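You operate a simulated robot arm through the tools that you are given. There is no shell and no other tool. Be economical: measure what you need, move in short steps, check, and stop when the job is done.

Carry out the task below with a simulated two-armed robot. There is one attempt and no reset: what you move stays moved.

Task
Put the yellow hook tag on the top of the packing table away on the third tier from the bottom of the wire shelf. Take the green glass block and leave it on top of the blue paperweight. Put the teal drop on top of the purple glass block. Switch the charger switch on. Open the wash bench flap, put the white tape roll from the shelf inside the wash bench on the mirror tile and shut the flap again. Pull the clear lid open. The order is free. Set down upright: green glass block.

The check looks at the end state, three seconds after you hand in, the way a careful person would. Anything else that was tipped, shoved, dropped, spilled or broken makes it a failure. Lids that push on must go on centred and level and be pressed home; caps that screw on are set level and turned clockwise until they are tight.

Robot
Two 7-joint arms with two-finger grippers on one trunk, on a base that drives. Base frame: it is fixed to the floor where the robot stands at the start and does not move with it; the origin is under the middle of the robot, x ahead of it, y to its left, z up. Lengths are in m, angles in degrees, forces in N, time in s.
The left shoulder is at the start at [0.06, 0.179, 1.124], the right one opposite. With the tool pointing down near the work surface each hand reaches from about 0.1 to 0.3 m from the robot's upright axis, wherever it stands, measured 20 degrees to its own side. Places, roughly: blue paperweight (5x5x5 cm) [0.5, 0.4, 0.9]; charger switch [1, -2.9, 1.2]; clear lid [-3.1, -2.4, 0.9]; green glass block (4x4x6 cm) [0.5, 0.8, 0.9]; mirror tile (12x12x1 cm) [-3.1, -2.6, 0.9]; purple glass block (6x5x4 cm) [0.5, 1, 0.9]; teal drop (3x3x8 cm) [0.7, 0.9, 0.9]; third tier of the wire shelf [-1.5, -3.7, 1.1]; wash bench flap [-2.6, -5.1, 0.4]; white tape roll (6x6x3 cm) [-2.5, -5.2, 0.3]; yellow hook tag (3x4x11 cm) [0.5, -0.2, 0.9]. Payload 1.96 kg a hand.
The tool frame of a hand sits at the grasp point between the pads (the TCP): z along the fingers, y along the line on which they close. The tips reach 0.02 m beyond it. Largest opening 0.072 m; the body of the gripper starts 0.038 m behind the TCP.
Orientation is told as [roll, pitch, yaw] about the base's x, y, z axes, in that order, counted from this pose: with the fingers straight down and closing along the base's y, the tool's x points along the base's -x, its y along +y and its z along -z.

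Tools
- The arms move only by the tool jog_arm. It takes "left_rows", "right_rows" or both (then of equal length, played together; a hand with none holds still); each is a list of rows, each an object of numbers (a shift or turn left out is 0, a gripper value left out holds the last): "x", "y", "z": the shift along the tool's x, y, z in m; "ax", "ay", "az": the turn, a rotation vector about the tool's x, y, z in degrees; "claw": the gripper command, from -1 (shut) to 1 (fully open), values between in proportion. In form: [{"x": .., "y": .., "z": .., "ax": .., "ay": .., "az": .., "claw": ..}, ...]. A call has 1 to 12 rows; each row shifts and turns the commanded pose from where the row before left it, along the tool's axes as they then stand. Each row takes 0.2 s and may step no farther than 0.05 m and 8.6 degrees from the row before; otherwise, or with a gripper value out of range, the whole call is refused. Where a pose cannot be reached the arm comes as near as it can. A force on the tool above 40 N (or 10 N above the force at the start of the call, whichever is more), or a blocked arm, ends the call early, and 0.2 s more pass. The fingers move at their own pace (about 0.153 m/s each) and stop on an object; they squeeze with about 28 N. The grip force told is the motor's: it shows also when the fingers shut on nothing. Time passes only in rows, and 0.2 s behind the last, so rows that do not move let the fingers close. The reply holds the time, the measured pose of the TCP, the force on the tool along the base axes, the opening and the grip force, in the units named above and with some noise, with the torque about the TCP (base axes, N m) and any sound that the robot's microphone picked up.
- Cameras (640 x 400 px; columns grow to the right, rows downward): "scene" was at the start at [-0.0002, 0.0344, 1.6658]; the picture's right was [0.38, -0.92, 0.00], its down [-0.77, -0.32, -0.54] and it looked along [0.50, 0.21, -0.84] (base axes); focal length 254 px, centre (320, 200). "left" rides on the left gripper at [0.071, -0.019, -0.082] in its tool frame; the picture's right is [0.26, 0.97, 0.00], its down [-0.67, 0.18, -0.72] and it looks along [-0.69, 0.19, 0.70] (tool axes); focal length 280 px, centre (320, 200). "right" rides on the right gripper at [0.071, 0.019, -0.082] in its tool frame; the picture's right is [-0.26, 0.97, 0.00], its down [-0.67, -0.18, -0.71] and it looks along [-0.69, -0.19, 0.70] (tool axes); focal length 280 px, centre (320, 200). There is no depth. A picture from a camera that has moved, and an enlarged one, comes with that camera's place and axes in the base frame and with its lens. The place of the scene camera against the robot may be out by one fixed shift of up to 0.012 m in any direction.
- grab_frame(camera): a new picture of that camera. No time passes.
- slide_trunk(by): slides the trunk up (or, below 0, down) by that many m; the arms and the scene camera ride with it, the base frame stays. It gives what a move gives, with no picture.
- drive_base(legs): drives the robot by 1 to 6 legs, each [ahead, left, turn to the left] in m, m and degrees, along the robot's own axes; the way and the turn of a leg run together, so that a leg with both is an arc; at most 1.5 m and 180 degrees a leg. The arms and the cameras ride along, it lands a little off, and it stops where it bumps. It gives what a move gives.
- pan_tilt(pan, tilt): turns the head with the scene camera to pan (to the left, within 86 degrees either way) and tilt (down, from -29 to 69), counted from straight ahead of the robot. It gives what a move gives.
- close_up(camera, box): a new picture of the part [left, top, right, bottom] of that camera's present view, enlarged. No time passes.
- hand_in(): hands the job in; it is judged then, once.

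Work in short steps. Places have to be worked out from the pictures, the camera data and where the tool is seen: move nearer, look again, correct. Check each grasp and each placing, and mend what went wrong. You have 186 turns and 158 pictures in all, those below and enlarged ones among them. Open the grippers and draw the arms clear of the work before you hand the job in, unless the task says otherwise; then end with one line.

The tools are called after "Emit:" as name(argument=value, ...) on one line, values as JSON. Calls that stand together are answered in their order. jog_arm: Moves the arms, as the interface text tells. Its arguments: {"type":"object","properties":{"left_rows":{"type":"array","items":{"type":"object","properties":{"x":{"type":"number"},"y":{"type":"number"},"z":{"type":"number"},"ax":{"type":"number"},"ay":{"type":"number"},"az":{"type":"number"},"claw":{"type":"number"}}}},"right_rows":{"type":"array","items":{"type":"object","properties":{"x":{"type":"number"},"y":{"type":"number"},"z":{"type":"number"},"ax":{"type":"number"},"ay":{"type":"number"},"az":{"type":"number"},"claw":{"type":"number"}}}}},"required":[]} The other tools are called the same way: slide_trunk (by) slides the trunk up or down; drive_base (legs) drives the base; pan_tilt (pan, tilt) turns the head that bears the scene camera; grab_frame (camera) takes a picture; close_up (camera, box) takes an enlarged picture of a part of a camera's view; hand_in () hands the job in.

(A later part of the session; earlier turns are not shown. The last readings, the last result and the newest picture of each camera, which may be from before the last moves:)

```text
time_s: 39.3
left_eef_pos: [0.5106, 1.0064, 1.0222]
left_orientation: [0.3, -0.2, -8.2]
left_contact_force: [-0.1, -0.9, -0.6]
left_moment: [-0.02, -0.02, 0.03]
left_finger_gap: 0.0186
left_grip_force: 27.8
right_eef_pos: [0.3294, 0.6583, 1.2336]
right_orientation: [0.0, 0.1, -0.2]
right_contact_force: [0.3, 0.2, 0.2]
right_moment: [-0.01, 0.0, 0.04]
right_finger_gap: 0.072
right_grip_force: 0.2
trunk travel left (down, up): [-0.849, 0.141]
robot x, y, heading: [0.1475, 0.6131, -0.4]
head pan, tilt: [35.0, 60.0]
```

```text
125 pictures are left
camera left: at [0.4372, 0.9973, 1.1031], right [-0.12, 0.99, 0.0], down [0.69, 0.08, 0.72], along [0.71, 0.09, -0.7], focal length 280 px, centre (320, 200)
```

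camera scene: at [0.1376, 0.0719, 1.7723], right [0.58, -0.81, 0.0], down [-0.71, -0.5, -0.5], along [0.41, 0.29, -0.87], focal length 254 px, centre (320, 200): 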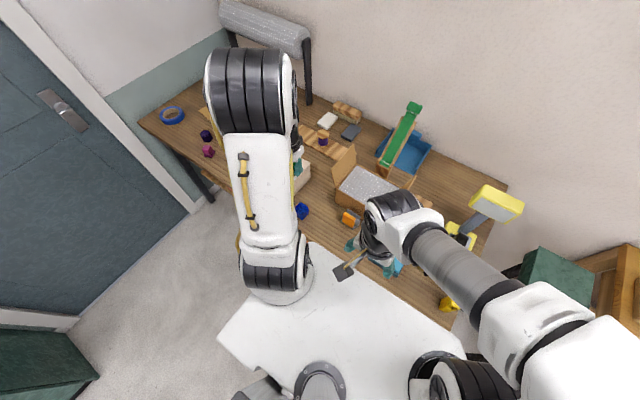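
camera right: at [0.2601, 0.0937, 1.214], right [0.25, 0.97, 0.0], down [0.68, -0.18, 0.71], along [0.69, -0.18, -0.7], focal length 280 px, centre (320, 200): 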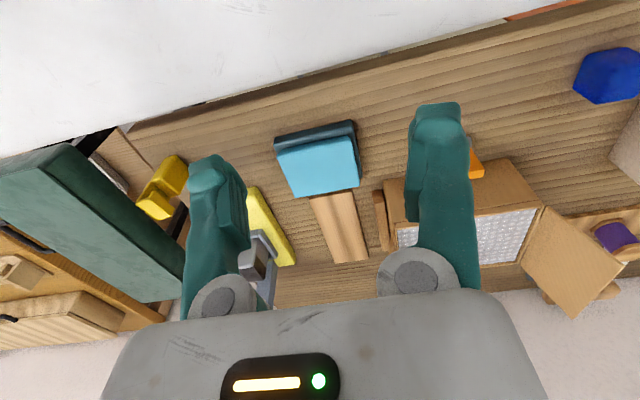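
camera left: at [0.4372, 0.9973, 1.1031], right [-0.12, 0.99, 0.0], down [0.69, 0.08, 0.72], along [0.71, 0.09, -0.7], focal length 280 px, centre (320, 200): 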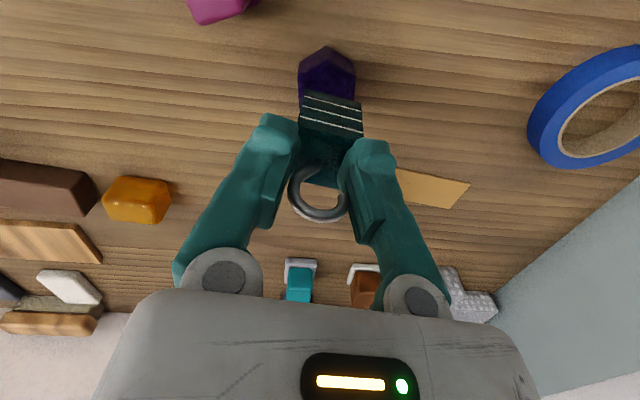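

The purple block seems centred near (0.535,1.012) but is partly hidden. I move over it a bit for a clearer view.

Emit:
jog_arm(left_rows=[{"x": -0.03, "y": 0.01}, {}])

Emit:
close_up(camera="left", box=[220, 0, 420, 130])

```text
time_s: 39.9
left_eef_pos: [0.5423, 1.0128, 1.0235]
left_orientation: [0.1, -0.3, -8.2]
left_contact_force: [-0.5, -0.6, -1.2]
left_moment: [-0.03, -0.02, -0.01]
left_finger_gap: 0.0183
left_grip_force: 28.3
right_eef_pos: [0.3311, 0.6576, 1.2352]
right_orientation: [0.0, 0.0, -0.3]
right_contact_force: [-0.2, -0.2, 0.3]
right_moment: [-0.02, 0.03, -0.01]
right_finger_gap: 0.0719
right_grip_force: 0.0
trunk travel left (down, up): [-0.849, 0.141]
robot x, y, heading: [0.1437, 0.6112, -0.3]
head pan, tilt: [35.0, 60.0]
```

```text
3.08 times, centred on (320, 65) of left
camera zoom: at [0.4687, 1.0028, 1.1045], right [-0.12, 0.99, 0.0], down [0.69, 0.08, 0.72], along [0.71, 0.09, -0.69], focal length 863 px, centre (320, 615)
```

zoom: 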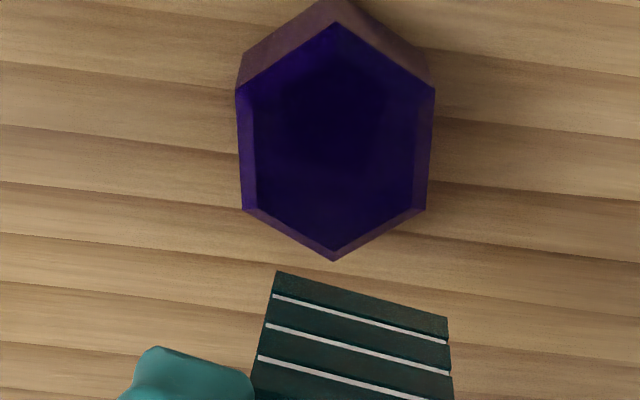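

The purple hexagon is centred at about (0.533,1.014), with the drop's centre about 3 mm beyond the TCP. I shift back 12 mm and descend 6 cm, then check.

Emit:
jog_arm(left_rows=[{"x": 0.0115, "y": -0.003, "z": 0.02}, {"z": 0.025}, {"z": 0.013}, {}])

Emit:
close_up(camera="left", box=[220, 0, 420, 130])

```text
time_s: 40.9
left_eef_pos: [0.5314, 1.0117, 0.9645]
left_orientation: [0.2, -0.1, -8.3]
left_contact_force: [-0.7, -0.4, -1.3]
left_moment: [-0.02, -0.02, 0.0]
left_finger_gap: 0.0183
left_grip_force: 28.5
right_eef_pos: [0.3304, 0.6569, 1.2352]
right_orientation: [0.0, 0.0, -0.2]
right_contact_force: [-1.0, -0.6, 0.4]
right_moment: [-0.03, 0.01, 0.01]
right_finger_gap: 0.072
right_grip_force: 0.1
trunk travel left (down, up): [-0.849, 0.141]
robot x, y, heading: [0.1464, 0.6091, -0.2]
head pan, tilt: [35.0, 60.0]
```

```text
3.08 times, centred on (320, 65) of left
camera zoom: at [0.458, 1.0024, 1.0466], right [-0.12, 0.99, 0.0], down [0.69, 0.08, 0.72], along [0.71, 0.09, -0.7], focal length 863 px, centre (320, 615)
```

zoom: 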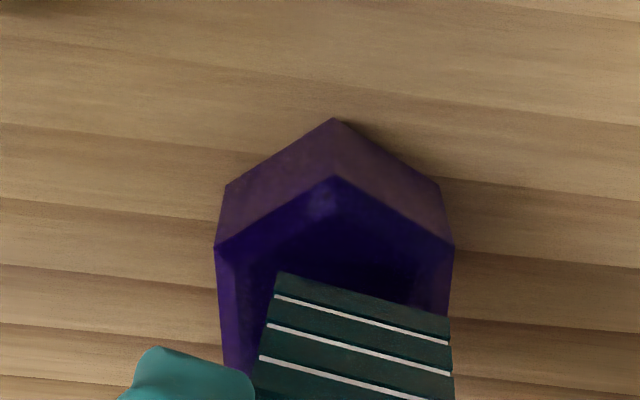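

Alignment looks good. I shift 2 mm right and descend to contact.

Emit:
jog_arm(left_rows=[{"y": -0.002, "z": 0.008}, {"z": 0.003}, {"z": 0.002}, {}])

Emit:
close_up(camera="left", box=[220, 0, 420, 130])

```text
time_s: 41.9
left_eef_pos: [0.5307, 1.0114, 0.9519]
left_orientation: [0.1, -0.3, -8.2]
left_contact_force: [0.1, 0.4, 0.4]
left_moment: [-0.05, 0.04, -0.01]
left_finger_gap: 0.0187
left_grip_force: 27.7
right_eef_pos: [0.3302, 0.6565, 1.2338]
right_orientation: [0.0, 0.0, -0.2]
right_contact_force: [0.2, -0.3, 0.5]
right_moment: [-0.02, -0.01, 0.03]
right_finger_gap: 0.072
right_grip_force: 0.1
trunk travel left (down, up): [-0.849, 0.141]
robot x, y, heading: [0.1468, 0.6133, -0.4]
head pan, tilt: [35.0, 60.0]
```

```text
3.08 times, centred on (320, 65) of left
camera zoom: at [0.4579, 1.0009, 1.0333], right [-0.12, 0.99, 0.0], down [0.69, 0.08, 0.72], along [0.71, 0.09, -0.7], focal length 863 px, centre (320, 615)
```

zoom: 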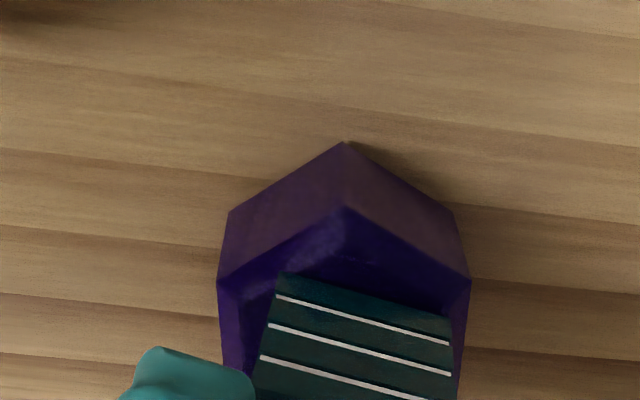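

Not touching yet, and the drop sits about 3 mm to the right of centre. I shift 3 mm and continue down.

Emit:
jog_arm(left_rows=[{"y": -0.0035}, {"z": 0.002}, {"z": 0.002}, {}])

```text
time_s: 42.8
left_eef_pos: [0.5326, 1.007, 0.9504]
left_orientation: [0.7, -0.6, -8.1]
left_contact_force: [-5.5, -1.2, 26.9]
left_moment: [-0.37, 0.44, -0.06]
left_finger_gap: 0.0186
left_grip_force: 27.8
right_eef_pos: [0.3266, 0.655, 1.2344]
right_orientation: [0.2, -0.2, -0.1]
right_contact_force: [-0.5, 0.2, -0.7]
right_moment: [0.0, 0.01, -0.01]
right_finger_gap: 0.072
right_grip_force: 0.0
trunk travel left (down, up): [-0.849, 0.141]
robot x, y, heading: [0.1449, 0.6126, -0.4]
head pan, tilt: [35.0, 60.0]
stopped in row 4 (left hand): the force on the tool passed its limit at 42 N (the readings are from after the stop); the commanded pose is now the measured one
```

Firm contact. I back off 2 mm to relieve it, and look before opening.

Emit:
jog_arm(left_rows=[{"z": -0.0015}, {}])

Emit:
close_up(camera="left", box=[220, 0, 420, 130])

```text
time_s: 43.4
left_eef_pos: [0.5318, 1.0073, 0.9504]
left_orientation: [0.5, -0.6, -8.1]
left_contact_force: [-3.1, -0.4, 12.7]
left_moment: [-0.17, 0.29, -0.01]
left_finger_gap: 0.0183
left_grip_force: 27.4
right_eef_pos: [0.3284, 0.6565, 1.2346]
right_orientation: [0.2, 0.0, -0.1]
right_contact_force: [-0.1, -0.1, -0.3]
right_moment: [0.01, -0.01, -0.03]
right_finger_gap: 0.072
right_grip_force: 0.1
trunk travel left (down, up): [-0.849, 0.141]
robot x, y, heading: [0.147, 0.6098, -0.0]
head pan, tilt: [35.0, 60.0]
```

```text
3.08 times, centred on (320, 65) of left
camera zoom: at [0.4572, 0.9976, 1.0323], right [-0.12, 0.99, 0.01], down [0.69, 0.08, 0.72], along [0.72, 0.09, -0.69], focal length 863 px, centre (320, 615)
```

zoom: 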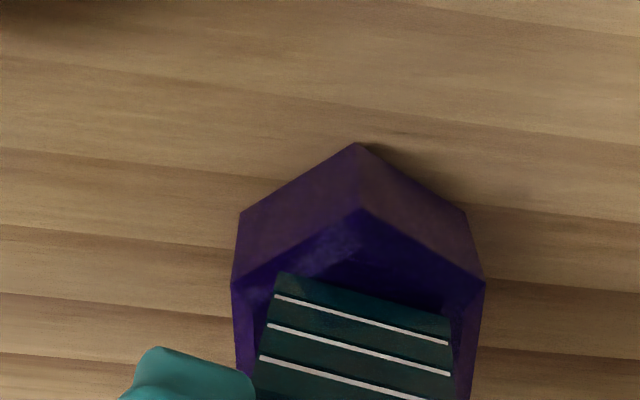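

Well centred. I open gently and rise.

Emit:
jog_arm(left_rows=[{"z": -0.0005, "claw": -0.3}, {"claw": 0.2}, {}, {"z": -0.02}, {"z": -0.04}, {"z": -0.04}, {}])

Emit:
grab_frame(camera="left")

```text
time_s: 45.0
left_eef_pos: [0.5321, 1.0084, 1.0484]
left_orientation: [0.3, -0.5, -8.2]
left_contact_force: [0.0, 0.3, -0.1]
left_moment: [-0.05, 0.0, -0.01]
left_finger_gap: 0.0429
left_grip_force: 0.1
right_eef_pos: [0.3302, 0.6575, 1.2334]
right_orientation: [0.0, 0.1, -0.2]
right_contact_force: [0.0, 0.0, 0.1]
right_moment: [0.01, -0.02, -0.02]
right_finger_gap: 0.0721
right_grip_force: 0.2
trunk travel left (down, up): [-0.849, 0.141]
robot x, y, heading: [0.1473, 0.6133, -0.1]
head pan, tilt: [35.0, 60.0]
```

```text
120 pictures are left
camera left: at [0.458, 0.9976, 1.1301], right [-0.12, 0.99, 0.0], down [0.69, 0.08, 0.72], along [0.72, 0.09, -0.69], focal length 280 px, centre (320, 200)
```

left: 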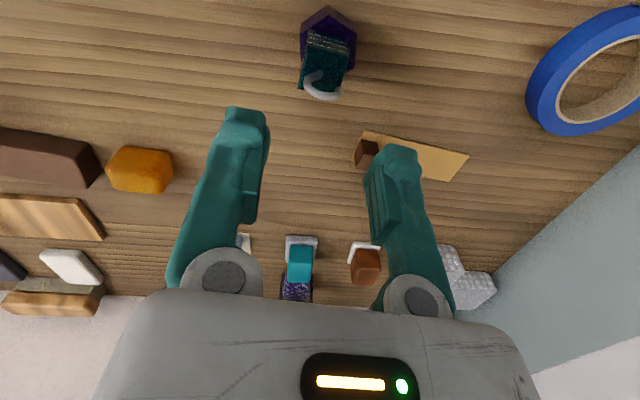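

The drop stands on the purple block. Next, the hook tag: I back off and drive right to the start area, then look with the right camera.

Emit:
jog_arm(left_rows=[{"z": -0.04, "az": -8}, {"x": 0.04}, {"x": 0.04}, {}])

Emit:
drive_base(legs=[[-0.13, 0, 0], [0, -0.68, 0]])

Emit:
pan_tilt(pan=-15, tilt=45)

Emit:
grab_frame(camera="right")

Emit:
grab_frame(camera="scene")

```text
time_s: 46.0
left_eef_pos: [0.453, 1.0068, 1.0887]
left_orientation: [0.4, -0.6, -0.2]
left_contact_force: [0.3, -1.0, 0.1]
left_moment: [-0.02, 0.02, 0.0]
left_finger_gap: 0.0432
left_grip_force: 0.0
right_eef_pos: [0.3299, 0.657, 1.2345]
right_orientation: [0.1, 0.0, -0.1]
right_contact_force: [-0.6, -0.4, 0.4]
right_moment: [-0.01, -0.02, 0.0]
right_finger_gap: 0.0723
right_grip_force: 0.1
trunk travel left (down, up): [-0.849, 0.141]
robot x, y, heading: [0.1483, 0.6122, -0.0]
head pan, tilt: [35.0, 60.0]
```

```text
time_s: 50.6
left_eef_pos: [0.3179, 0.3323, 1.0886]
left_orientation: [0.5, -0.6, -0.3]
left_contact_force: [0.0, 0.2, -1.0]
left_moment: [-0.02, 0.0, -0.01]
left_finger_gap: 0.0432
left_grip_force: 0.0
right_eef_pos: [0.1958, -0.0174, 1.2338]
right_orientation: [-0.1, 0.0, -0.4]
right_contact_force: [-0.7, 0.3, 0.2]
right_moment: [0.0, -0.01, 0.0]
right_finger_gap: 0.0719
right_grip_force: 0.0
trunk travel left (down, up): [-0.849, 0.141]
robot x, y, heading: [0.0145, -0.0592, -0.3]
head pan, tilt: [35.0, 60.0]
```

```text
time_s: 51.8
left_eef_pos: [0.3171, 0.3323, 1.0875]
left_orientation: [0.4, -0.5, -0.3]
left_contact_force: [0.2, -0.3, -0.6]
left_moment: [0.01, -0.01, 0.04]
left_finger_gap: 0.0432
left_grip_force: 0.0
right_eef_pos: [0.1956, -0.0167, 1.2337]
right_orientation: [0.1, 0.0, -0.3]
right_contact_force: [0.0, 0.5, 0.0]
right_moment: [-0.01, -0.01, -0.03]
right_finger_gap: 0.0719
right_grip_force: 0.0
trunk travel left (down, up): [-0.849, 0.141]
robot x, y, heading: [0.0164, -0.0608, -0.2]
head pan, tilt: [-15.0, 45.0]
```

```text
119 pictures are left
camera right: at [0.1251, 0.0031, 1.314], right [0.27, 0.96, 0.0], down [0.67, -0.19, 0.71], along [0.69, -0.19, -0.7], focal length 280 px, centre (320, 200)
```

right: 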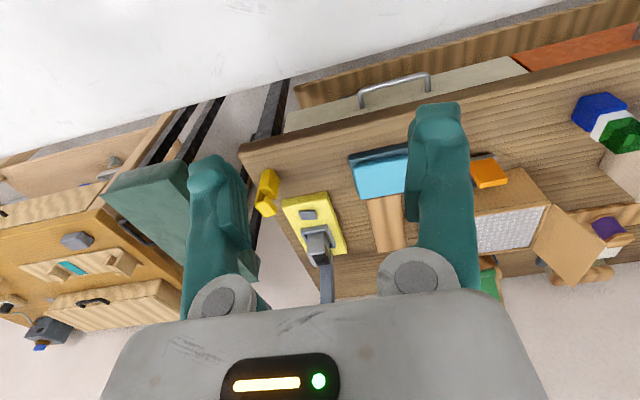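

```text
118 pictures are left
camera scene: at [0.0257, -0.0757, 1.7617], right [-0.26, -0.96, 0.0], down [-0.68, 0.19, -0.71], along [0.68, -0.19, -0.71], focal length 254 px, centre (320, 200)
```

scene: 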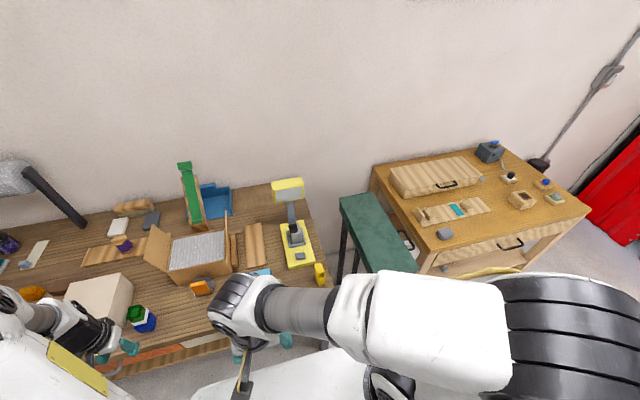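

The hook tag shows at the table's right edge. I enlarge it in both views.

Emit:
close_up(camera="right", box=[230, 150, 360, 230])

Emit:
close_up(camera="scene", box=[270, 220, 360, 300])

```text
4.92 times, centred on (295, 190) of right
camera zoom: at [0.1251, 0.0031, 1.314], right [0.27, 0.96, 0.0], down [0.67, -0.19, 0.71], along [0.69, -0.19, -0.7], focal length 1380 px, centre (443, 249)
```

zoom: 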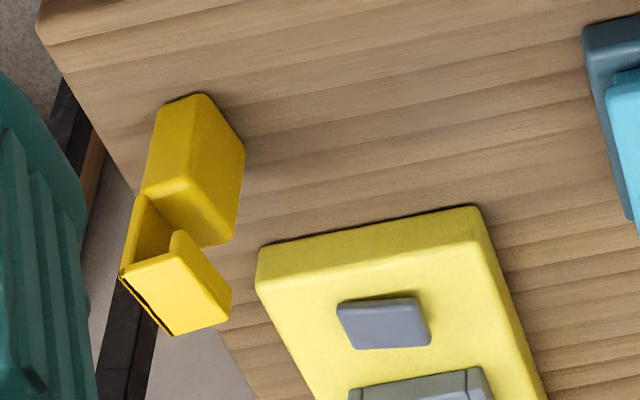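

```text
5.00 times, centred on (315, 260) of scene
camera zoom: at [0.0257, -0.0757, 1.7617], right [-0.26, -0.96, 0.0], down [-0.68, 0.19, -0.71], along [0.68, -0.19, -0.71], focal length 1268 px, centre (345, -100)
```

zoom: 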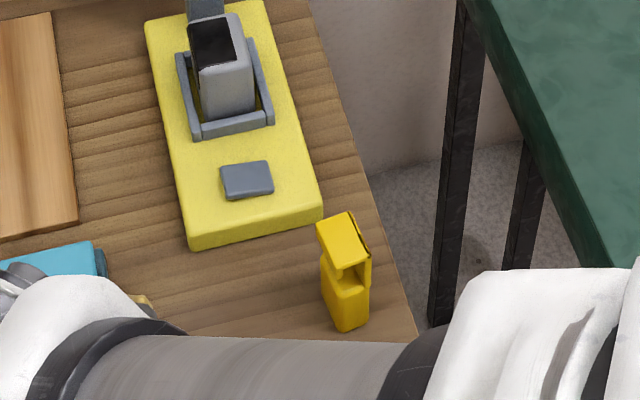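

The tag stands with its top plate at about (0.46,-0.19, 0.968), narrow side along y, yawed about +12°. I drive ahead while pulling the left hand back, and bring the right hand above it.

Emit:
jog_arm(left_rows=[{"x": 0.04, "z": -0.02}, {"x": 0.04, "z": -0.02}, {"x": 0.03}, {}], right_rows=[{"y": -0.03}, {"y": -0.04}, {"y": -0.04}, {}])

Emit:
drive_base(legs=[[0.14, 0, 0]])

Emit:
grab_frame(camera="right")

```text
time_s: 52.8
left_eef_pos: [0.2082, 0.332, 1.1271]
left_orientation: [0.4, -0.7, -0.3]
left_contact_force: [0.2, 0.2, -0.1]
left_moment: [-0.01, 0.03, -0.01]
left_finger_gap: 0.0429
left_grip_force: 0.1
right_eef_pos: [0.2268, -0.091, 1.2142]
right_orientation: [0.0, 0.1, -0.3]
right_contact_force: [0.3, 0.2, 0.4]
right_moment: [0.02, -0.02, 0.01]
right_finger_gap: 0.0719
right_grip_force: 0.0
right hand out of reach, approached as far as the arm can: row 2, 3
trunk travel left (down, up): [-0.849, 0.141]
robot x, y, heading: [0.0137, -0.0613, -0.5]
head pan, tilt: [-15.0, 45.0]
```

```text
time_s: 54.1
left_eef_pos: [0.3467, 0.3317, 1.129]
left_orientation: [0.4, -0.6, -0.2]
left_contact_force: [-0.1, 0.5, -1.1]
left_moment: [-0.02, 0.04, 0.0]
left_finger_gap: 0.0432
left_grip_force: 0.1
right_eef_pos: [0.3652, -0.0923, 1.2133]
right_orientation: [0.1, 0.0, -0.2]
right_contact_force: [0.0, -0.2, -0.2]
right_moment: [0.02, -0.03, 0.0]
right_finger_gap: 0.072
right_grip_force: 0.0
trunk travel left (down, up): [-0.849, 0.141]
robot x, y, heading: [0.154, -0.0664, -0.5]
head pan, tilt: [-15.0, 45.0]
```

```text
115 pictures are left
camera right: at [0.2955, -0.0722, 1.2943], right [0.27, 0.96, 0.0], down [0.67, -0.19, 0.72], along [0.69, -0.19, -0.7], focal length 280 px, centre (320, 200)
```

right: 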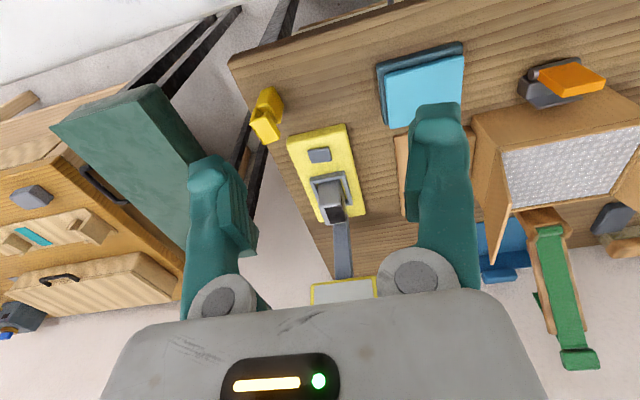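

The tag plate is at about (0.465,-0.193). I move the right hand over it, turn by +12°, and come down to z≈1.03.

Emit:
jog_arm(right_rows=[{"x": -0.03, "y": -0.03, "z": 0.02}, {"x": -0.03, "y": -0.03, "z": 0.02}, {"x": -0.03, "y": -0.03, "z": 0.02}, {"x": -0.01, "y": -0.01, "z": 0.04}, {"z": 0.04}, {"z": 0.03}, {"az": -6}, {"az": -6}, {}])

Emit:
grab_frame(camera="right")

```text
time_s: 56.1
left_eef_pos: [0.3502, 0.3313, 1.1276]
left_orientation: [0.4, -0.6, -0.2]
left_contact_force: [-0.1, 0.2, -0.9]
left_moment: [-0.04, 0.0, 0.02]
left_finger_gap: 0.0432
left_grip_force: 0.1
right_eef_pos: [0.4668, -0.1943, 1.0447]
right_orientation: [0.0, 0.1, 11.8]
right_contact_force: [-0.5, -0.5, 0.0]
right_moment: [-0.06, 0.0, -0.01]
right_finger_gap: 0.0719
right_grip_force: 0.0
trunk travel left (down, up): [-0.849, 0.141]
robot x, y, heading: [0.1518, -0.0642, -0.0]
head pan, tilt: [-15.0, 45.0]
```

```text
114 pictures are left
camera right: at [0.3946, -0.1889, 1.1241], right [0.06, 1.0, 0.0], down [0.7, -0.04, 0.71], along [0.71, -0.04, -0.7], focal length 280 px, centre (320, 200)
```

right: 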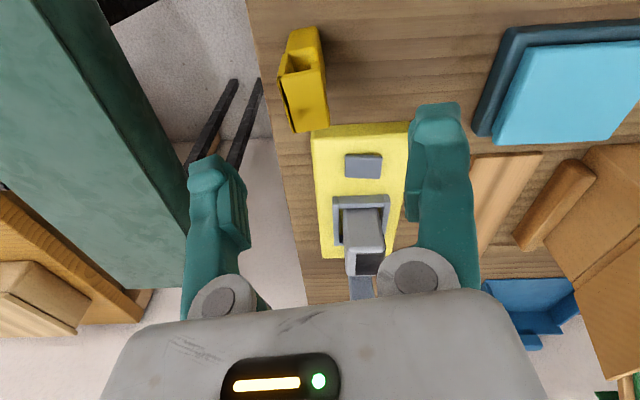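

The plate seems nearly aligned with the table now. I enlarge to judge its yaw and centre.

Emit:
close_up(camera="right", box=[250, 10, 390, 150])

```text
2.86 times, centred on (320, 80) of right
camera zoom: at [0.3946, -0.1889, 1.1241], right [0.06, 1.0, 0.0], down [0.7, -0.04, 0.71], along [0.71, -0.04, -0.7], focal length 801 px, centre (320, 543)
```

zoom: 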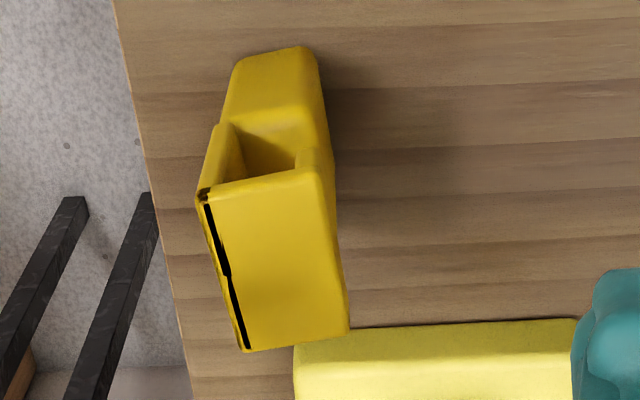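

The plate is centred at about (0.471,-0.201) with yaw about +6°. I correct and descend to z≈0.975 first.

Emit:
jog_arm(right_rows=[{"az": 6}, {"x": -0.0035, "y": -0.007, "z": 0.03}, {"z": 0.04}, {}])

Emit:
grab_frame(camera="right")

```text
time_s: 57.1
left_eef_pos: [0.3494, 0.3332, 1.1272]
left_orientation: [0.3, -0.6, -0.3]
left_contact_force: [-0.4, -0.6, 0.3]
left_moment: [-0.01, -0.01, -0.03]
left_finger_gap: 0.0433
left_grip_force: 0.1
right_eef_pos: [0.4694, -0.2, 0.9746]
right_orientation: [0.0, 0.1, 5.8]
right_contact_force: [-0.2, 0.4, 0.3]
right_moment: [0.0, -0.02, 0.04]
right_finger_gap: 0.0719
right_grip_force: 0.0
trunk travel left (down, up): [-0.849, 0.141]
robot x, y, heading: [0.1541, -0.0633, -0.4]
head pan, tilt: [-15.0, 45.0]
```

```text
112 pictures are left
camera right: at [0.398, -0.1876, 1.0545], right [0.16, 0.99, 0.0], down [0.69, -0.11, 0.71], along [0.71, -0.12, -0.7], focal length 280 px, centre (320, 200)
```

right: 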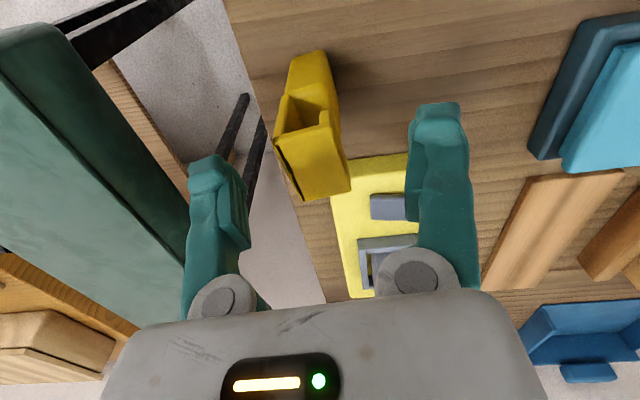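

The plate is centred between the fingers. I descend to z≈0.941 and close.

Emit:
jog_arm(right_rows=[{"z": 0.02}, {"z": 0.013}, {"claw": -1}, {}, {}, {}])

Emit:
grab_frame(camera="right")

```text
time_s: 58.5
left_eef_pos: [0.3492, 0.3313, 1.1292]
left_orientation: [0.4, -0.6, -0.1]
left_contact_force: [-0.2, 1.2, 0.1]
left_moment: [0.03, 0.0, 0.01]
left_finger_gap: 0.0434
left_grip_force: 0.0
right_eef_pos: [0.4703, -0.2013, 0.9404]
right_orientation: [0.1, 0.1, 5.9]
right_contact_force: [0.0, -1.2, -1.2]
right_moment: [0.0, 0.0, -0.01]
right_finger_gap: 0.0243
right_grip_force: 28.0
trunk travel left (down, up): [-0.849, 0.141]
robot x, y, heading: [0.1562, -0.0631, -0.4]
head pan, tilt: [-15.0, 45.0]
```

```text
111 pictures are left
camera right: at [0.3985, -0.1878, 1.0205], right [0.16, 0.99, 0.0], down [0.69, -0.11, 0.71], along [0.7, -0.12, -0.7], focal length 280 px, centre (320, 200)
```

right: 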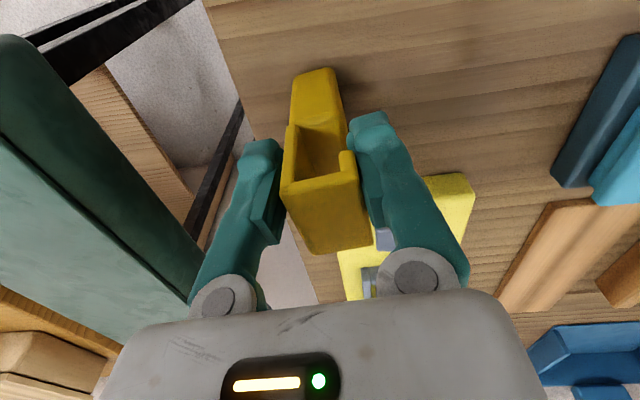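

Gripped at 2.4 cm. I lift, confirm, and back away from the table.

Emit:
jog_arm(right_rows=[{"z": -0.03}, {"z": -0.04}, {"z": -0.04}, {"z": -0.04}, {}])

Emit:
drive_base(legs=[[-0.6, 0, 0]])

Emit:
grab_frame(camera="right")

Emit:
pan_tilt(pan=-80, tilt=15)

Emit:
grab_frame(camera="scene")

```text
time_s: 59.8
left_eef_pos: [0.3487, 0.3318, 1.1273]
left_orientation: [0.3, -0.5, -0.3]
left_contact_force: [-0.2, 0.3, 0.0]
left_moment: [-0.04, 0.03, -0.01]
left_finger_gap: 0.0431
left_grip_force: 0.0
right_eef_pos: [0.4709, -0.1995, 1.0895]
right_orientation: [0.0, 0.2, 5.8]
right_contact_force: [-0.1, 0.2, -0.2]
right_moment: [-0.01, 0.0, -0.02]
right_finger_gap: 0.0242
right_grip_force: 28.0
trunk travel left (down, up): [-0.849, 0.141]
robot x, y, heading: [0.1499, -0.0618, -0.4]
head pan, tilt: [-15.0, 45.0]
```

```text
time_s: 63.1
left_eef_pos: [-0.2513, 0.3352, 1.1276]
left_orientation: [0.4, -0.5, -0.5]
left_contact_force: [-0.1, -0.2, 0.1]
left_moment: [0.0, -0.02, 0.01]
left_finger_gap: 0.0434
left_grip_force: 0.0
right_eef_pos: [-0.1324, -0.1984, 1.0901]
right_orientation: [0.0, 0.1, 5.6]
right_contact_force: [-0.7, 0.8, -0.6]
right_moment: [-0.02, 0.0, 0.05]
right_finger_gap: 0.0207
right_grip_force: 28.2
trunk travel left (down, up): [-0.849, 0.141]
robot x, y, heading: [-0.4501, -0.0554, -0.6]
head pan, tilt: [-15.0, 45.0]
```

```text
110 pictures are left
camera right: at [-0.2043, -0.1847, 1.1704], right [0.17, 0.99, 0.0], down [0.69, -0.12, 0.71], along [0.7, -0.12, -0.7], focal length 280 px, centre (320, 200)
```

right: 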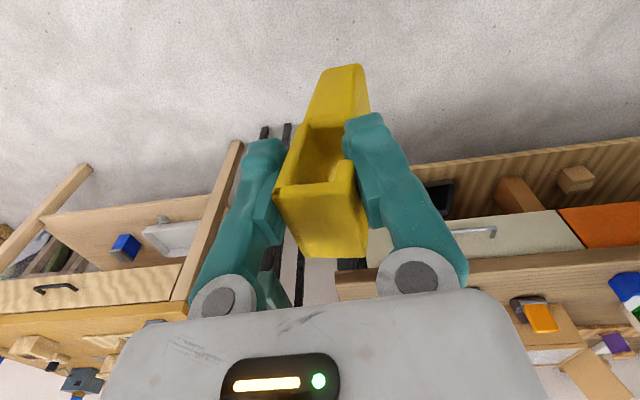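

```text
time_s: 64.5
left_eef_pos: [-0.2532, 0.3355, 1.1277]
left_orientation: [0.4, -0.6, -0.4]
left_contact_force: [0.7, 0.0, 0.0]
left_moment: [0.0, 0.0, -0.03]
left_finger_gap: 0.043
left_grip_force: 0.1
right_eef_pos: [-0.1333, -0.1973, 1.0911]
right_orientation: [0.0, 0.0, 5.6]
right_contact_force: [-0.6, 0.3, -0.5]
right_moment: [0.04, 0.02, 0.04]
right_finger_gap: 0.0205
right_grip_force: 27.5
trunk travel left (down, up): [-0.849, 0.141]
robot x, y, heading: [-0.4474, -0.0593, -0.3]
head pan, tilt: [-80.0, 15.0]
```

```text
109 pictures are left
camera scene: at [-0.4998, -0.1431, 1.8085], right [-0.99, -0.17, 0.0], down [-0.04, 0.26, -0.97], along [0.16, -0.95, -0.26], focal length 254 px, centre (320, 200)
```

scene: 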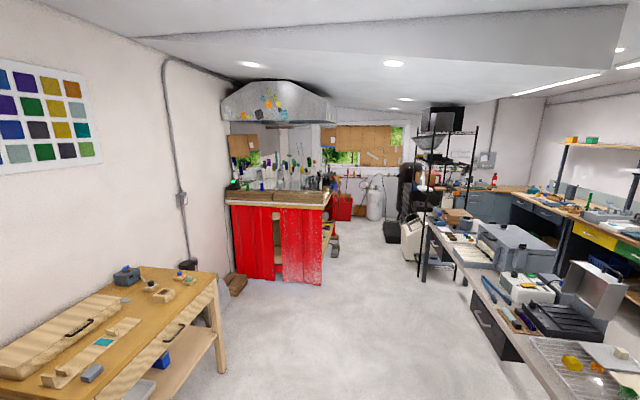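

The grip gap shrank a little during the drive; the tag seems to have tilted. I take a closer look.

Emit:
close_up(camera="right", box=[200, 40, 440, 290])

Emit:
close_up(camera="scene", box=[220, 90, 520, 290])

```text
1.60 times, centred on (320, 165) of right
camera zoom: at [-0.2048, -0.1847, 1.1705], right [0.17, 0.99, 0.0], down [0.69, -0.12, 0.71], along [0.7, -0.12, -0.7], focal length 449 px, centre (320, 256)
```

zoom: 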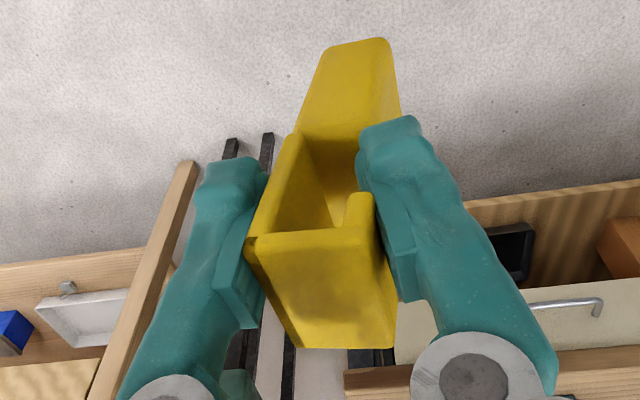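

```text
2.00 times, centred on (370, 190) of scene
camera zoom: at [-0.4998, -0.1431, 1.8085], right [-0.99, -0.17, 0.0], down [-0.04, 0.26, -0.97], along [0.16, -0.95, -0.26], focal length 507 px, centre (220, 220)
```

zoom: 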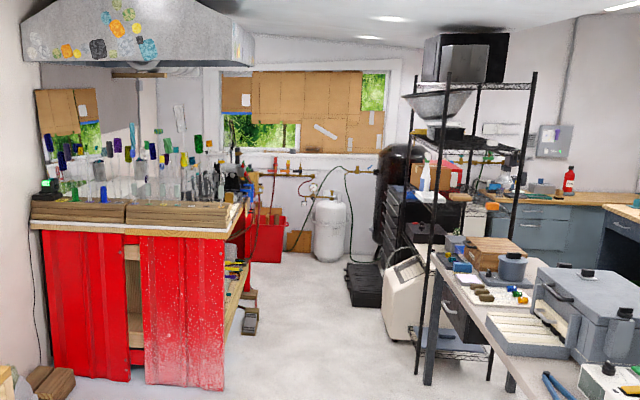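

The tag is still firmly held, tilted slightly. The charger with the green light is on the red bench at left; the wire shelf is right of the aisle. I turn right and drive down the aisle.

Emit:
drive_base(legs=[[0, 0, -90], [1.2, 0, 0], [1.0, 0, 0]])

Emit:
pan_tilt(pan=-35, tilt=15)

Emit:
grab_frame(camera="scene")

Emit:
pan_tilt(pan=45, tilt=20)

Emit:
grab_frame(camera="scene")

```text
time_s: 79.3
left_eef_pos: [-0.0967, -2.4707, 1.1288]
left_orientation: [0.4, -0.6, -90.3]
left_contact_force: [0.4, -1.1, 0.1]
left_moment: [-0.02, -0.03, -0.01]
left_finger_gap: 0.0432
left_grip_force: 0.0
right_eef_pos: [-0.628, -2.591, 1.0913]
right_orientation: [0.0, 0.1, -84.1]
right_contact_force: [0.9, -0.3, -0.6]
right_moment: [0.0, 0.01, 0.0]
right_finger_gap: 0.0203
right_grip_force: 28.0
trunk travel left (down, up): [-0.849, 0.141]
robot x, y, heading: [-0.4923, -2.2723, -90.2]
head pan, tilt: [-80.0, 15.0]
```

```text
time_s: 80.4
left_eef_pos: [-0.0959, -2.471, 1.128]
left_orientation: [0.3, -0.6, -90.1]
left_contact_force: [0.5, -0.6, -0.3]
left_moment: [-0.04, 0.03, 0.02]
left_finger_gap: 0.0432
left_grip_force: 0.1
right_eef_pos: [-0.628, -2.5927, 1.0903]
right_orientation: [0.1, 0.0, -84.2]
right_contact_force: [0.0, -0.8, -0.8]
right_moment: [-0.02, -0.01, 0.01]
right_finger_gap: 0.02
right_grip_force: 27.9
trunk travel left (down, up): [-0.849, 0.141]
robot x, y, heading: [-0.4872, -2.2698, -90.5]
head pan, tilt: [-35.0, 15.0]
```

```text
106 pictures are left
camera scene: at [-0.5488, -2.2835, 1.8086], right [-0.82, 0.58, 0.0], down [0.15, 0.21, -0.97], along [-0.56, -0.79, -0.26], focal length 254 px, centre (320, 200)
```

scene: 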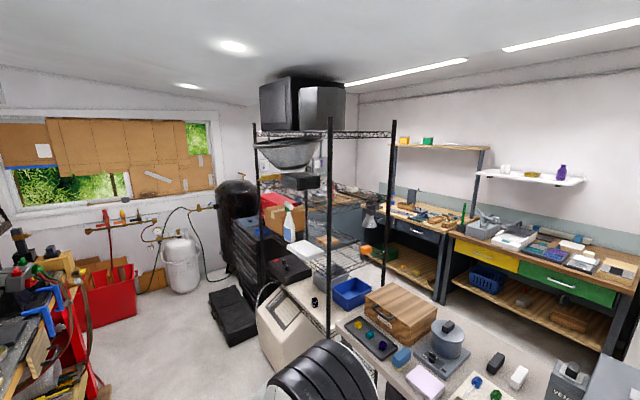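

```text
time_s: 82.0
left_eef_pos: [-0.0964, -2.4706, 1.1275]
left_orientation: [0.3, -0.6, -90.2]
left_contact_force: [-0.4, 0.7, -0.1]
left_moment: [-0.04, -0.01, 0.01]
left_finger_gap: 0.0431
left_grip_force: 0.1
right_eef_pos: [-0.627, -2.5919, 1.0894]
right_orientation: [0.0, 0.1, -84.2]
right_contact_force: [-0.2, 0.1, -0.4]
right_moment: [0.01, 0.0, 0.01]
right_finger_gap: 0.0202
right_grip_force: 27.9
trunk travel left (down, up): [-0.849, 0.141]
robot x, y, heading: [-0.4867, -2.276, -90.2]
head pan, tilt: [45.0, 20.0]
```

```text
105 pictures are left
camera scene: at [-0.4293, -2.2736, 1.8004], right [-0.71, -0.7, 0.0], down [-0.24, 0.24, -0.94], along [0.66, -0.67, -0.34], focal length 254 px, centre (320, 200)
```

scene: 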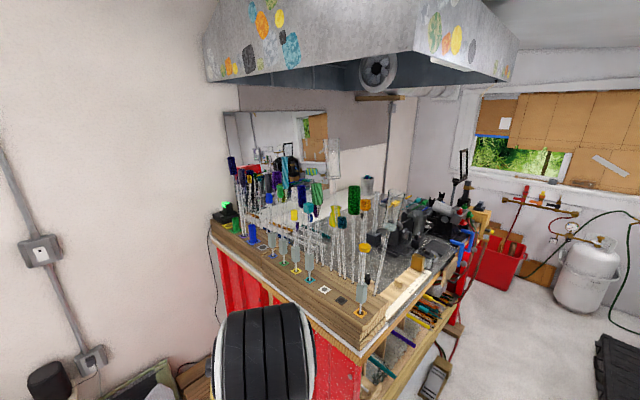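

The shelf is seen now; I enlarge it to count its tiers.

Emit:
pan_tilt(pan=-35, tilt=20)

Emit:
close_up(camera="scene", box=[210, 50, 430, 380])

```text
time_s: 83.5
left_eef_pos: [-0.0959, -2.4707, 1.1277]
left_orientation: [0.4, -0.7, -90.2]
left_contact_force: [0.8, -0.7, -0.1]
left_moment: [0.01, 0.0, 0.02]
left_finger_gap: 0.043
left_grip_force: 0.1
right_eef_pos: [-0.6284, -2.5919, 1.0901]
right_orientation: [0.0, 0.2, -84.2]
right_contact_force: [-0.4, 0.6, -1.5]
right_moment: [0.0, -0.02, -0.01]
right_finger_gap: 0.0203
right_grip_force: 28.2
trunk travel left (down, up): [-0.849, 0.141]
robot x, y, heading: [-0.4909, -2.2722, -90.3]
head pan, tilt: [-35.0, 20.0]
```

```text
1.21 times, centred on (320, 215) of scene
camera zoom: at [-0.5485, -2.2835, 1.8004], right [-0.82, 0.58, 0.0], down [0.2, 0.28, -0.94], along [-0.54, -0.77, -0.34], focal length 307 px, centre (320, 182)
```

zoom: 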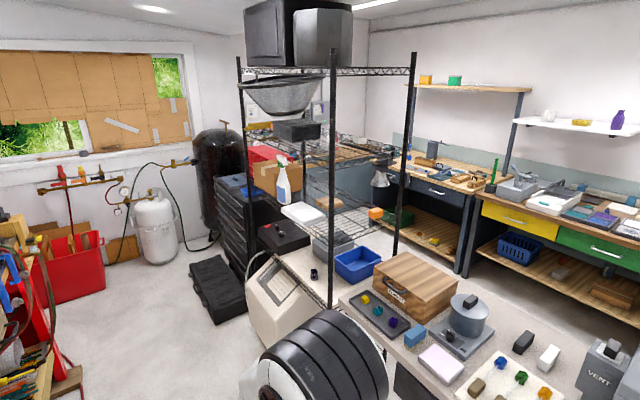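

The tier with the spray bottle (z≈1.1) is the third from the bottom; its near corner is at about (-1.25,-3.2). A white machine stands before it. I drive nearer and look from the side.

Emit:
drive_base(legs=[[1.0, 0, 0]])

Emit:
pan_tilt(pan=-75, tilt=30)

Emit:
grab_frame(camera="scene")

```text
time_s: 86.0
left_eef_pos: [-0.0928, -2.8044, 1.1259]
left_orientation: [-0.2, 0.1, -88.6]
left_contact_force: [3.6, 9.3, -7.4]
left_moment: [0.21, 0.09, 0.29]
left_finger_gap: 0.0462
left_grip_force: 2.4
right_eef_pos: [-0.6237, -2.9376, 1.0901]
right_orientation: [0.1, 0.1, -83.6]
right_contact_force: [-0.8, 0.7, -0.5]
right_moment: [0.0, -0.03, -0.01]
right_finger_gap: 0.0202
right_grip_force: 28.1
trunk travel left (down, up): [-0.849, 0.141]
robot x, y, heading: [-0.4848, -2.6201, -89.5]
head pan, tilt: [-35.0, 20.0]
stopped in leg 1: the force on the tool passed its limit at 127 N (the readings are from after the stop); the commanded pose is now the measured one
```

```text
time_s: 87.1
left_eef_pos: [-0.0931, -2.8031, 1.1276]
left_orientation: [-0.2, 0.1, -88.8]
left_contact_force: [1.0, 12.1, -3.0]
left_moment: [0.15, 0.05, 0.37]
left_finger_gap: 0.0448
left_grip_force: 1.3
right_eef_pos: [-0.6236, -2.9365, 1.0898]
right_orientation: [-0.1, 0.1, -83.6]
right_contact_force: [0.5, -0.1, -0.9]
right_moment: [0.0, -0.03, -0.01]
right_finger_gap: 0.0198
right_grip_force: 28.0
trunk travel left (down, up): [-0.849, 0.141]
robot x, y, heading: [-0.4894, -2.623, -89.5]
head pan, tilt: [-75.0, 30.0]
```

```text
103 pictures are left
camera scene: at [-0.5813, -2.5736, 1.7843], right [-0.27, 0.96, 0.0], down [0.48, 0.13, -0.87], along [-0.84, -0.23, -0.5], focal length 254 px, centre (320, 200)
```

scene: 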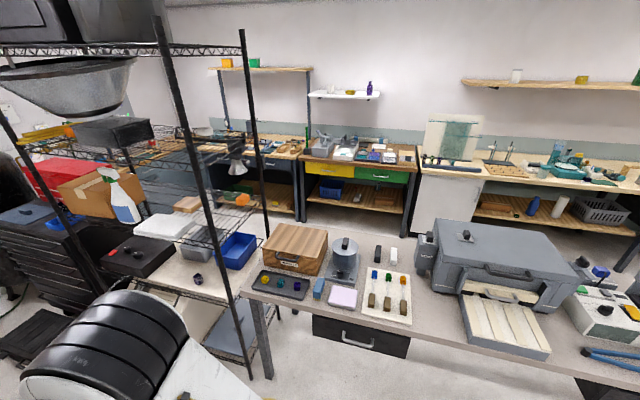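

The left hand bumped something at the red bench with a hard knock. I back away and inspect what it touched.

Emit:
grab_frame(camera="left")

Emit:
drive_base(legs=[[-0.12, 0, 0]])

Emit:
pan_tilt(pan=40, tilt=30)

Emit:
grab_frame(camera="scene")

```text
102 pictures are left
camera left: at [-0.1144, -2.7342, 1.2097], right [0.96, 0.28, 0.0], down [0.2, -0.67, 0.72], along [0.2, -0.69, -0.7], focal length 280 px, centre (320, 200)
```

left: 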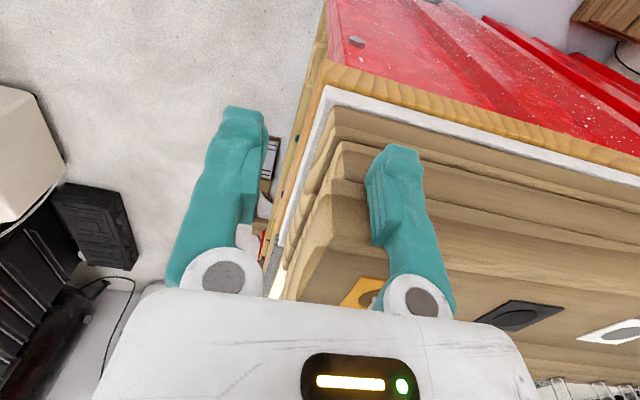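

```text
time_s: 88.3
left_eef_pos: [-0.095, -2.6861, 1.1284]
left_orientation: [-0.1, 0.1, -88.9]
left_contact_force: [-0.2, -0.7, 0.0]
left_moment: [-0.03, 0.03, 0.03]
left_finger_gap: 0.0432
left_grip_force: 0.0
right_eef_pos: [-0.6253, -2.819, 1.0904]
right_orientation: [0.0, 0.2, -83.6]
right_contact_force: [0.0, 0.4, -0.7]
right_moment: [0.02, -0.01, -0.03]
right_finger_gap: 0.0202
right_grip_force: 27.9
trunk travel left (down, up): [-0.849, 0.141]
robot x, y, heading: [-0.4898, -2.4992, -89.8]
head pan, tilt: [-75.0, 30.0]
```

```text
time_s: 90.3
left_eef_pos: [-0.0954, -2.6849, 1.1271]
left_orientation: [-0.1, 0.0, -88.7]
left_contact_force: [-0.2, -0.1, -0.5]
left_moment: [0.04, 0.01, -0.02]
left_finger_gap: 0.0431
left_grip_force: 0.0
right_eef_pos: [-0.6245, -2.8176, 1.0901]
right_orientation: [0.0, 0.1, -83.6]
right_contact_force: [-0.4, -0.1, 0.3]
right_moment: [0.01, -0.02, 0.0]
right_finger_gap: 0.02
right_grip_force: 28.3
trunk travel left (down, up): [-0.849, 0.141]
robot x, y, heading: [-0.4879, -2.4971, -89.7]
head pan, tilt: [40.0, 30.0]
```

```text
101 pictures are left
camera scene: at [-0.4372, -2.5009, 1.7844], right [-0.76, -0.65, 0.0], down [-0.32, 0.38, -0.87], along [0.56, -0.66, -0.5], focal length 254 px, centre (320, 200)
```

scene: 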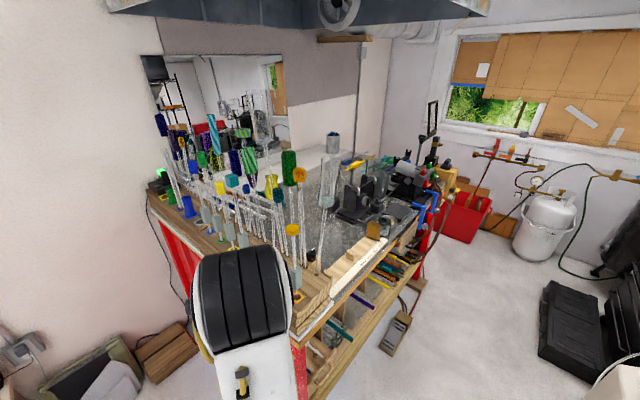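

Only the solid bench slab was touched; all rods still stand. I turn to face the shelf side (heading 180) here where there is room, raise the left hand, and look.

Emit:
drive_base(legs=[[-0.1, 0, 0], [0, 0, -90]])

Emit:
pan_tilt(pan=45, tilt=30)

Emit:
grab_frame(camera="scene")

```text
time_s: 95.2
left_eef_pos: [-0.6735, -2.7963, 1.128]
left_orientation: [-0.1, 0.0, -178.2]
left_contact_force: [-0.7, 0.2, 0.4]
left_moment: [0.01, -0.01, 0.05]
left_finger_gap: 0.0434
left_grip_force: 0.1
right_eef_pos: [-0.8114, -2.2674, 1.0905]
right_orientation: [-0.1, 0.1, -173.0]
right_contact_force: [-0.3, -0.1, -0.7]
right_moment: [-0.02, 0.01, -0.04]
right_finger_gap: 0.0197
right_grip_force: 27.8
trunk travel left (down, up): [-0.849, 0.141]
robot x, y, heading: [-0.4944, -2.3997, -179.4]
head pan, tilt: [40.0, 30.0]
```

```text
time_s: 95.9
left_eef_pos: [-0.6743, -2.7951, 1.1279]
left_orientation: [-0.2, 0.0, -178.3]
left_contact_force: [-0.2, 0.7, -0.5]
left_moment: [0.06, 0.0, -0.01]
left_finger_gap: 0.0432
left_grip_force: 0.1
right_eef_pos: [-0.8118, -2.2667, 1.0904]
right_orientation: [0.0, 0.2, -172.9]
right_contact_force: [0.5, 0.4, -0.7]
right_moment: [-0.02, 0.02, 0.01]
right_finger_gap: 0.0196
right_grip_force: 28.2
trunk travel left (down, up): [-0.849, 0.141]
robot x, y, heading: [-0.4898, -2.3977, -178.9]
head pan, tilt: [45.0, 30.0]
```

```text
100 pictures are left
camera scene: at [-0.4991, -2.4546, 1.7844], right [-0.72, 0.7, 0.0], down [0.35, 0.36, -0.87], along [-0.6, -0.62, -0.5], focal length 254 px, centre (320, 200)
```

scene: 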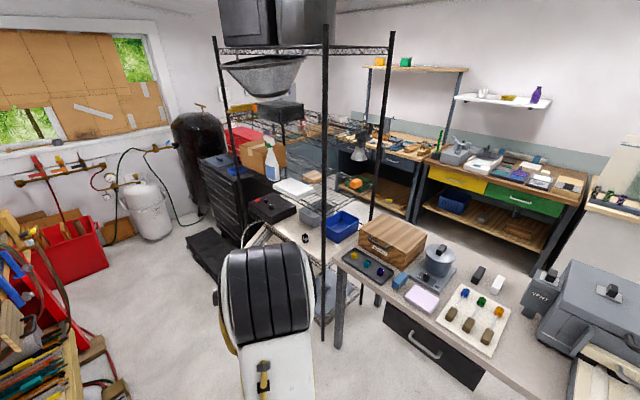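

I enlarge the shelf for tier levels and the free spots.

Emit:
close_up(camera="scene", box=[200, 90, 420, 300])

```text
1.90 times, centred on (310, 195) of scene
camera zoom: at [-0.4991, -2.4546, 1.7844], right [-0.72, 0.7, 0.0], down [0.35, 0.36, -0.87], along [-0.6, -0.62, -0.5], focal length 483 px, centre (339, 210)
```

zoom: 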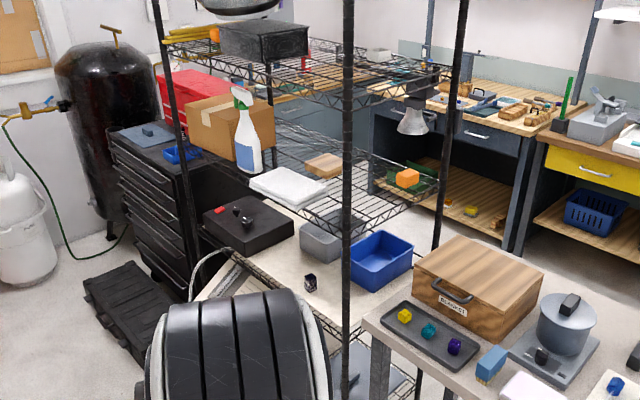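

Tier 3 is at z≈1.08, its near corner post at about (-1.27,-3.21), with a free spot just beyond it (y≈-3.25 to -3.42). I'll insert the tag lying along a horizontal gripper, so I first swing the right tool to the horizontal here, where there is room.

Emit:
jog_arm(right_rows=[{"x": -0.03, "ay": -8}, {"x": -0.03, "ay": -8}, {"x": -0.03, "ay": -8}, {"x": -0.02, "ay": -8}, {"x": -0.02, "ay": -8}, {"z": 0.02, "ay": -8}, {"z": 0.02, "ay": -8}, {"z": 0.02, "ay": -8}, {"z": 0.02, "ay": -8}, {"z": 0.02, "ay": -8}, {}])

Emit:
pan_tilt(pan=20, tilt=45)

Emit:
grab_frame(camera="scene")

```text
time_s: 98.3
left_eef_pos: [-0.6729, -2.7959, 1.1277]
left_orientation: [-0.1, -0.1, -178.2]
left_contact_force: [0.1, 0.2, -0.1]
left_moment: [0.01, 0.03, 0.0]
left_finger_gap: 0.0434
left_grip_force: 0.0
right_eef_pos: [-1.0136, -2.2931, 1.0665]
right_orientation: [-0.1, -80.0, -172.9]
right_contact_force: [-0.6, 0.1, -0.3]
right_moment: [0.01, -0.02, 0.01]
right_finger_gap: 0.02
right_grip_force: 28.4
trunk travel left (down, up): [-0.849, 0.141]
robot x, y, heading: [-0.4907, -2.4018, -179.0]
head pan, tilt: [45.0, 30.0]
```

```text
time_s: 99.2
left_eef_pos: [-0.6748, -2.7959, 1.127]
left_orientation: [-0.1, 0.0, -178.3]
left_contact_force: [0.7, -1.1, -0.3]
left_moment: [0.02, 0.01, -0.02]
left_finger_gap: 0.0431
left_grip_force: 0.2
right_eef_pos: [-1.0143, -2.2918, 1.0669]
right_orientation: [-0.1, -79.9, -172.9]
right_contact_force: [-0.1, 0.4, -0.5]
right_moment: [-0.01, -0.05, 0.0]
right_finger_gap: 0.0201
right_grip_force: 27.6
trunk travel left (down, up): [-0.849, 0.141]
robot x, y, heading: [-0.491, -2.3974, -179.2]
head pan, tilt: [20.0, 45.0]
```

```text
98 pictures are left
camera scene: at [-0.5123, -2.4188, 1.7618], right [-0.36, 0.93, 0.0], down [0.66, 0.25, -0.71], along [-0.66, -0.25, -0.71], focal length 254 px, centre (320, 200)
```

scene: 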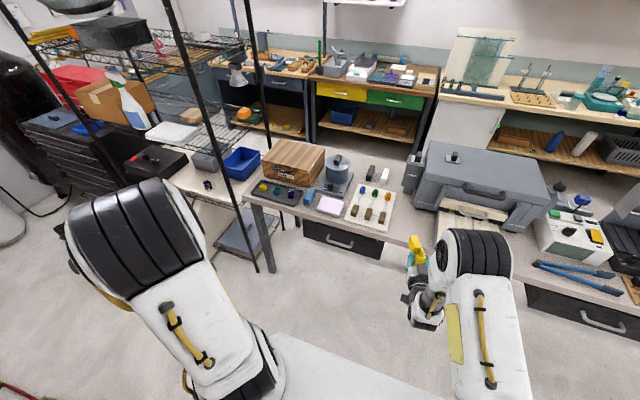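

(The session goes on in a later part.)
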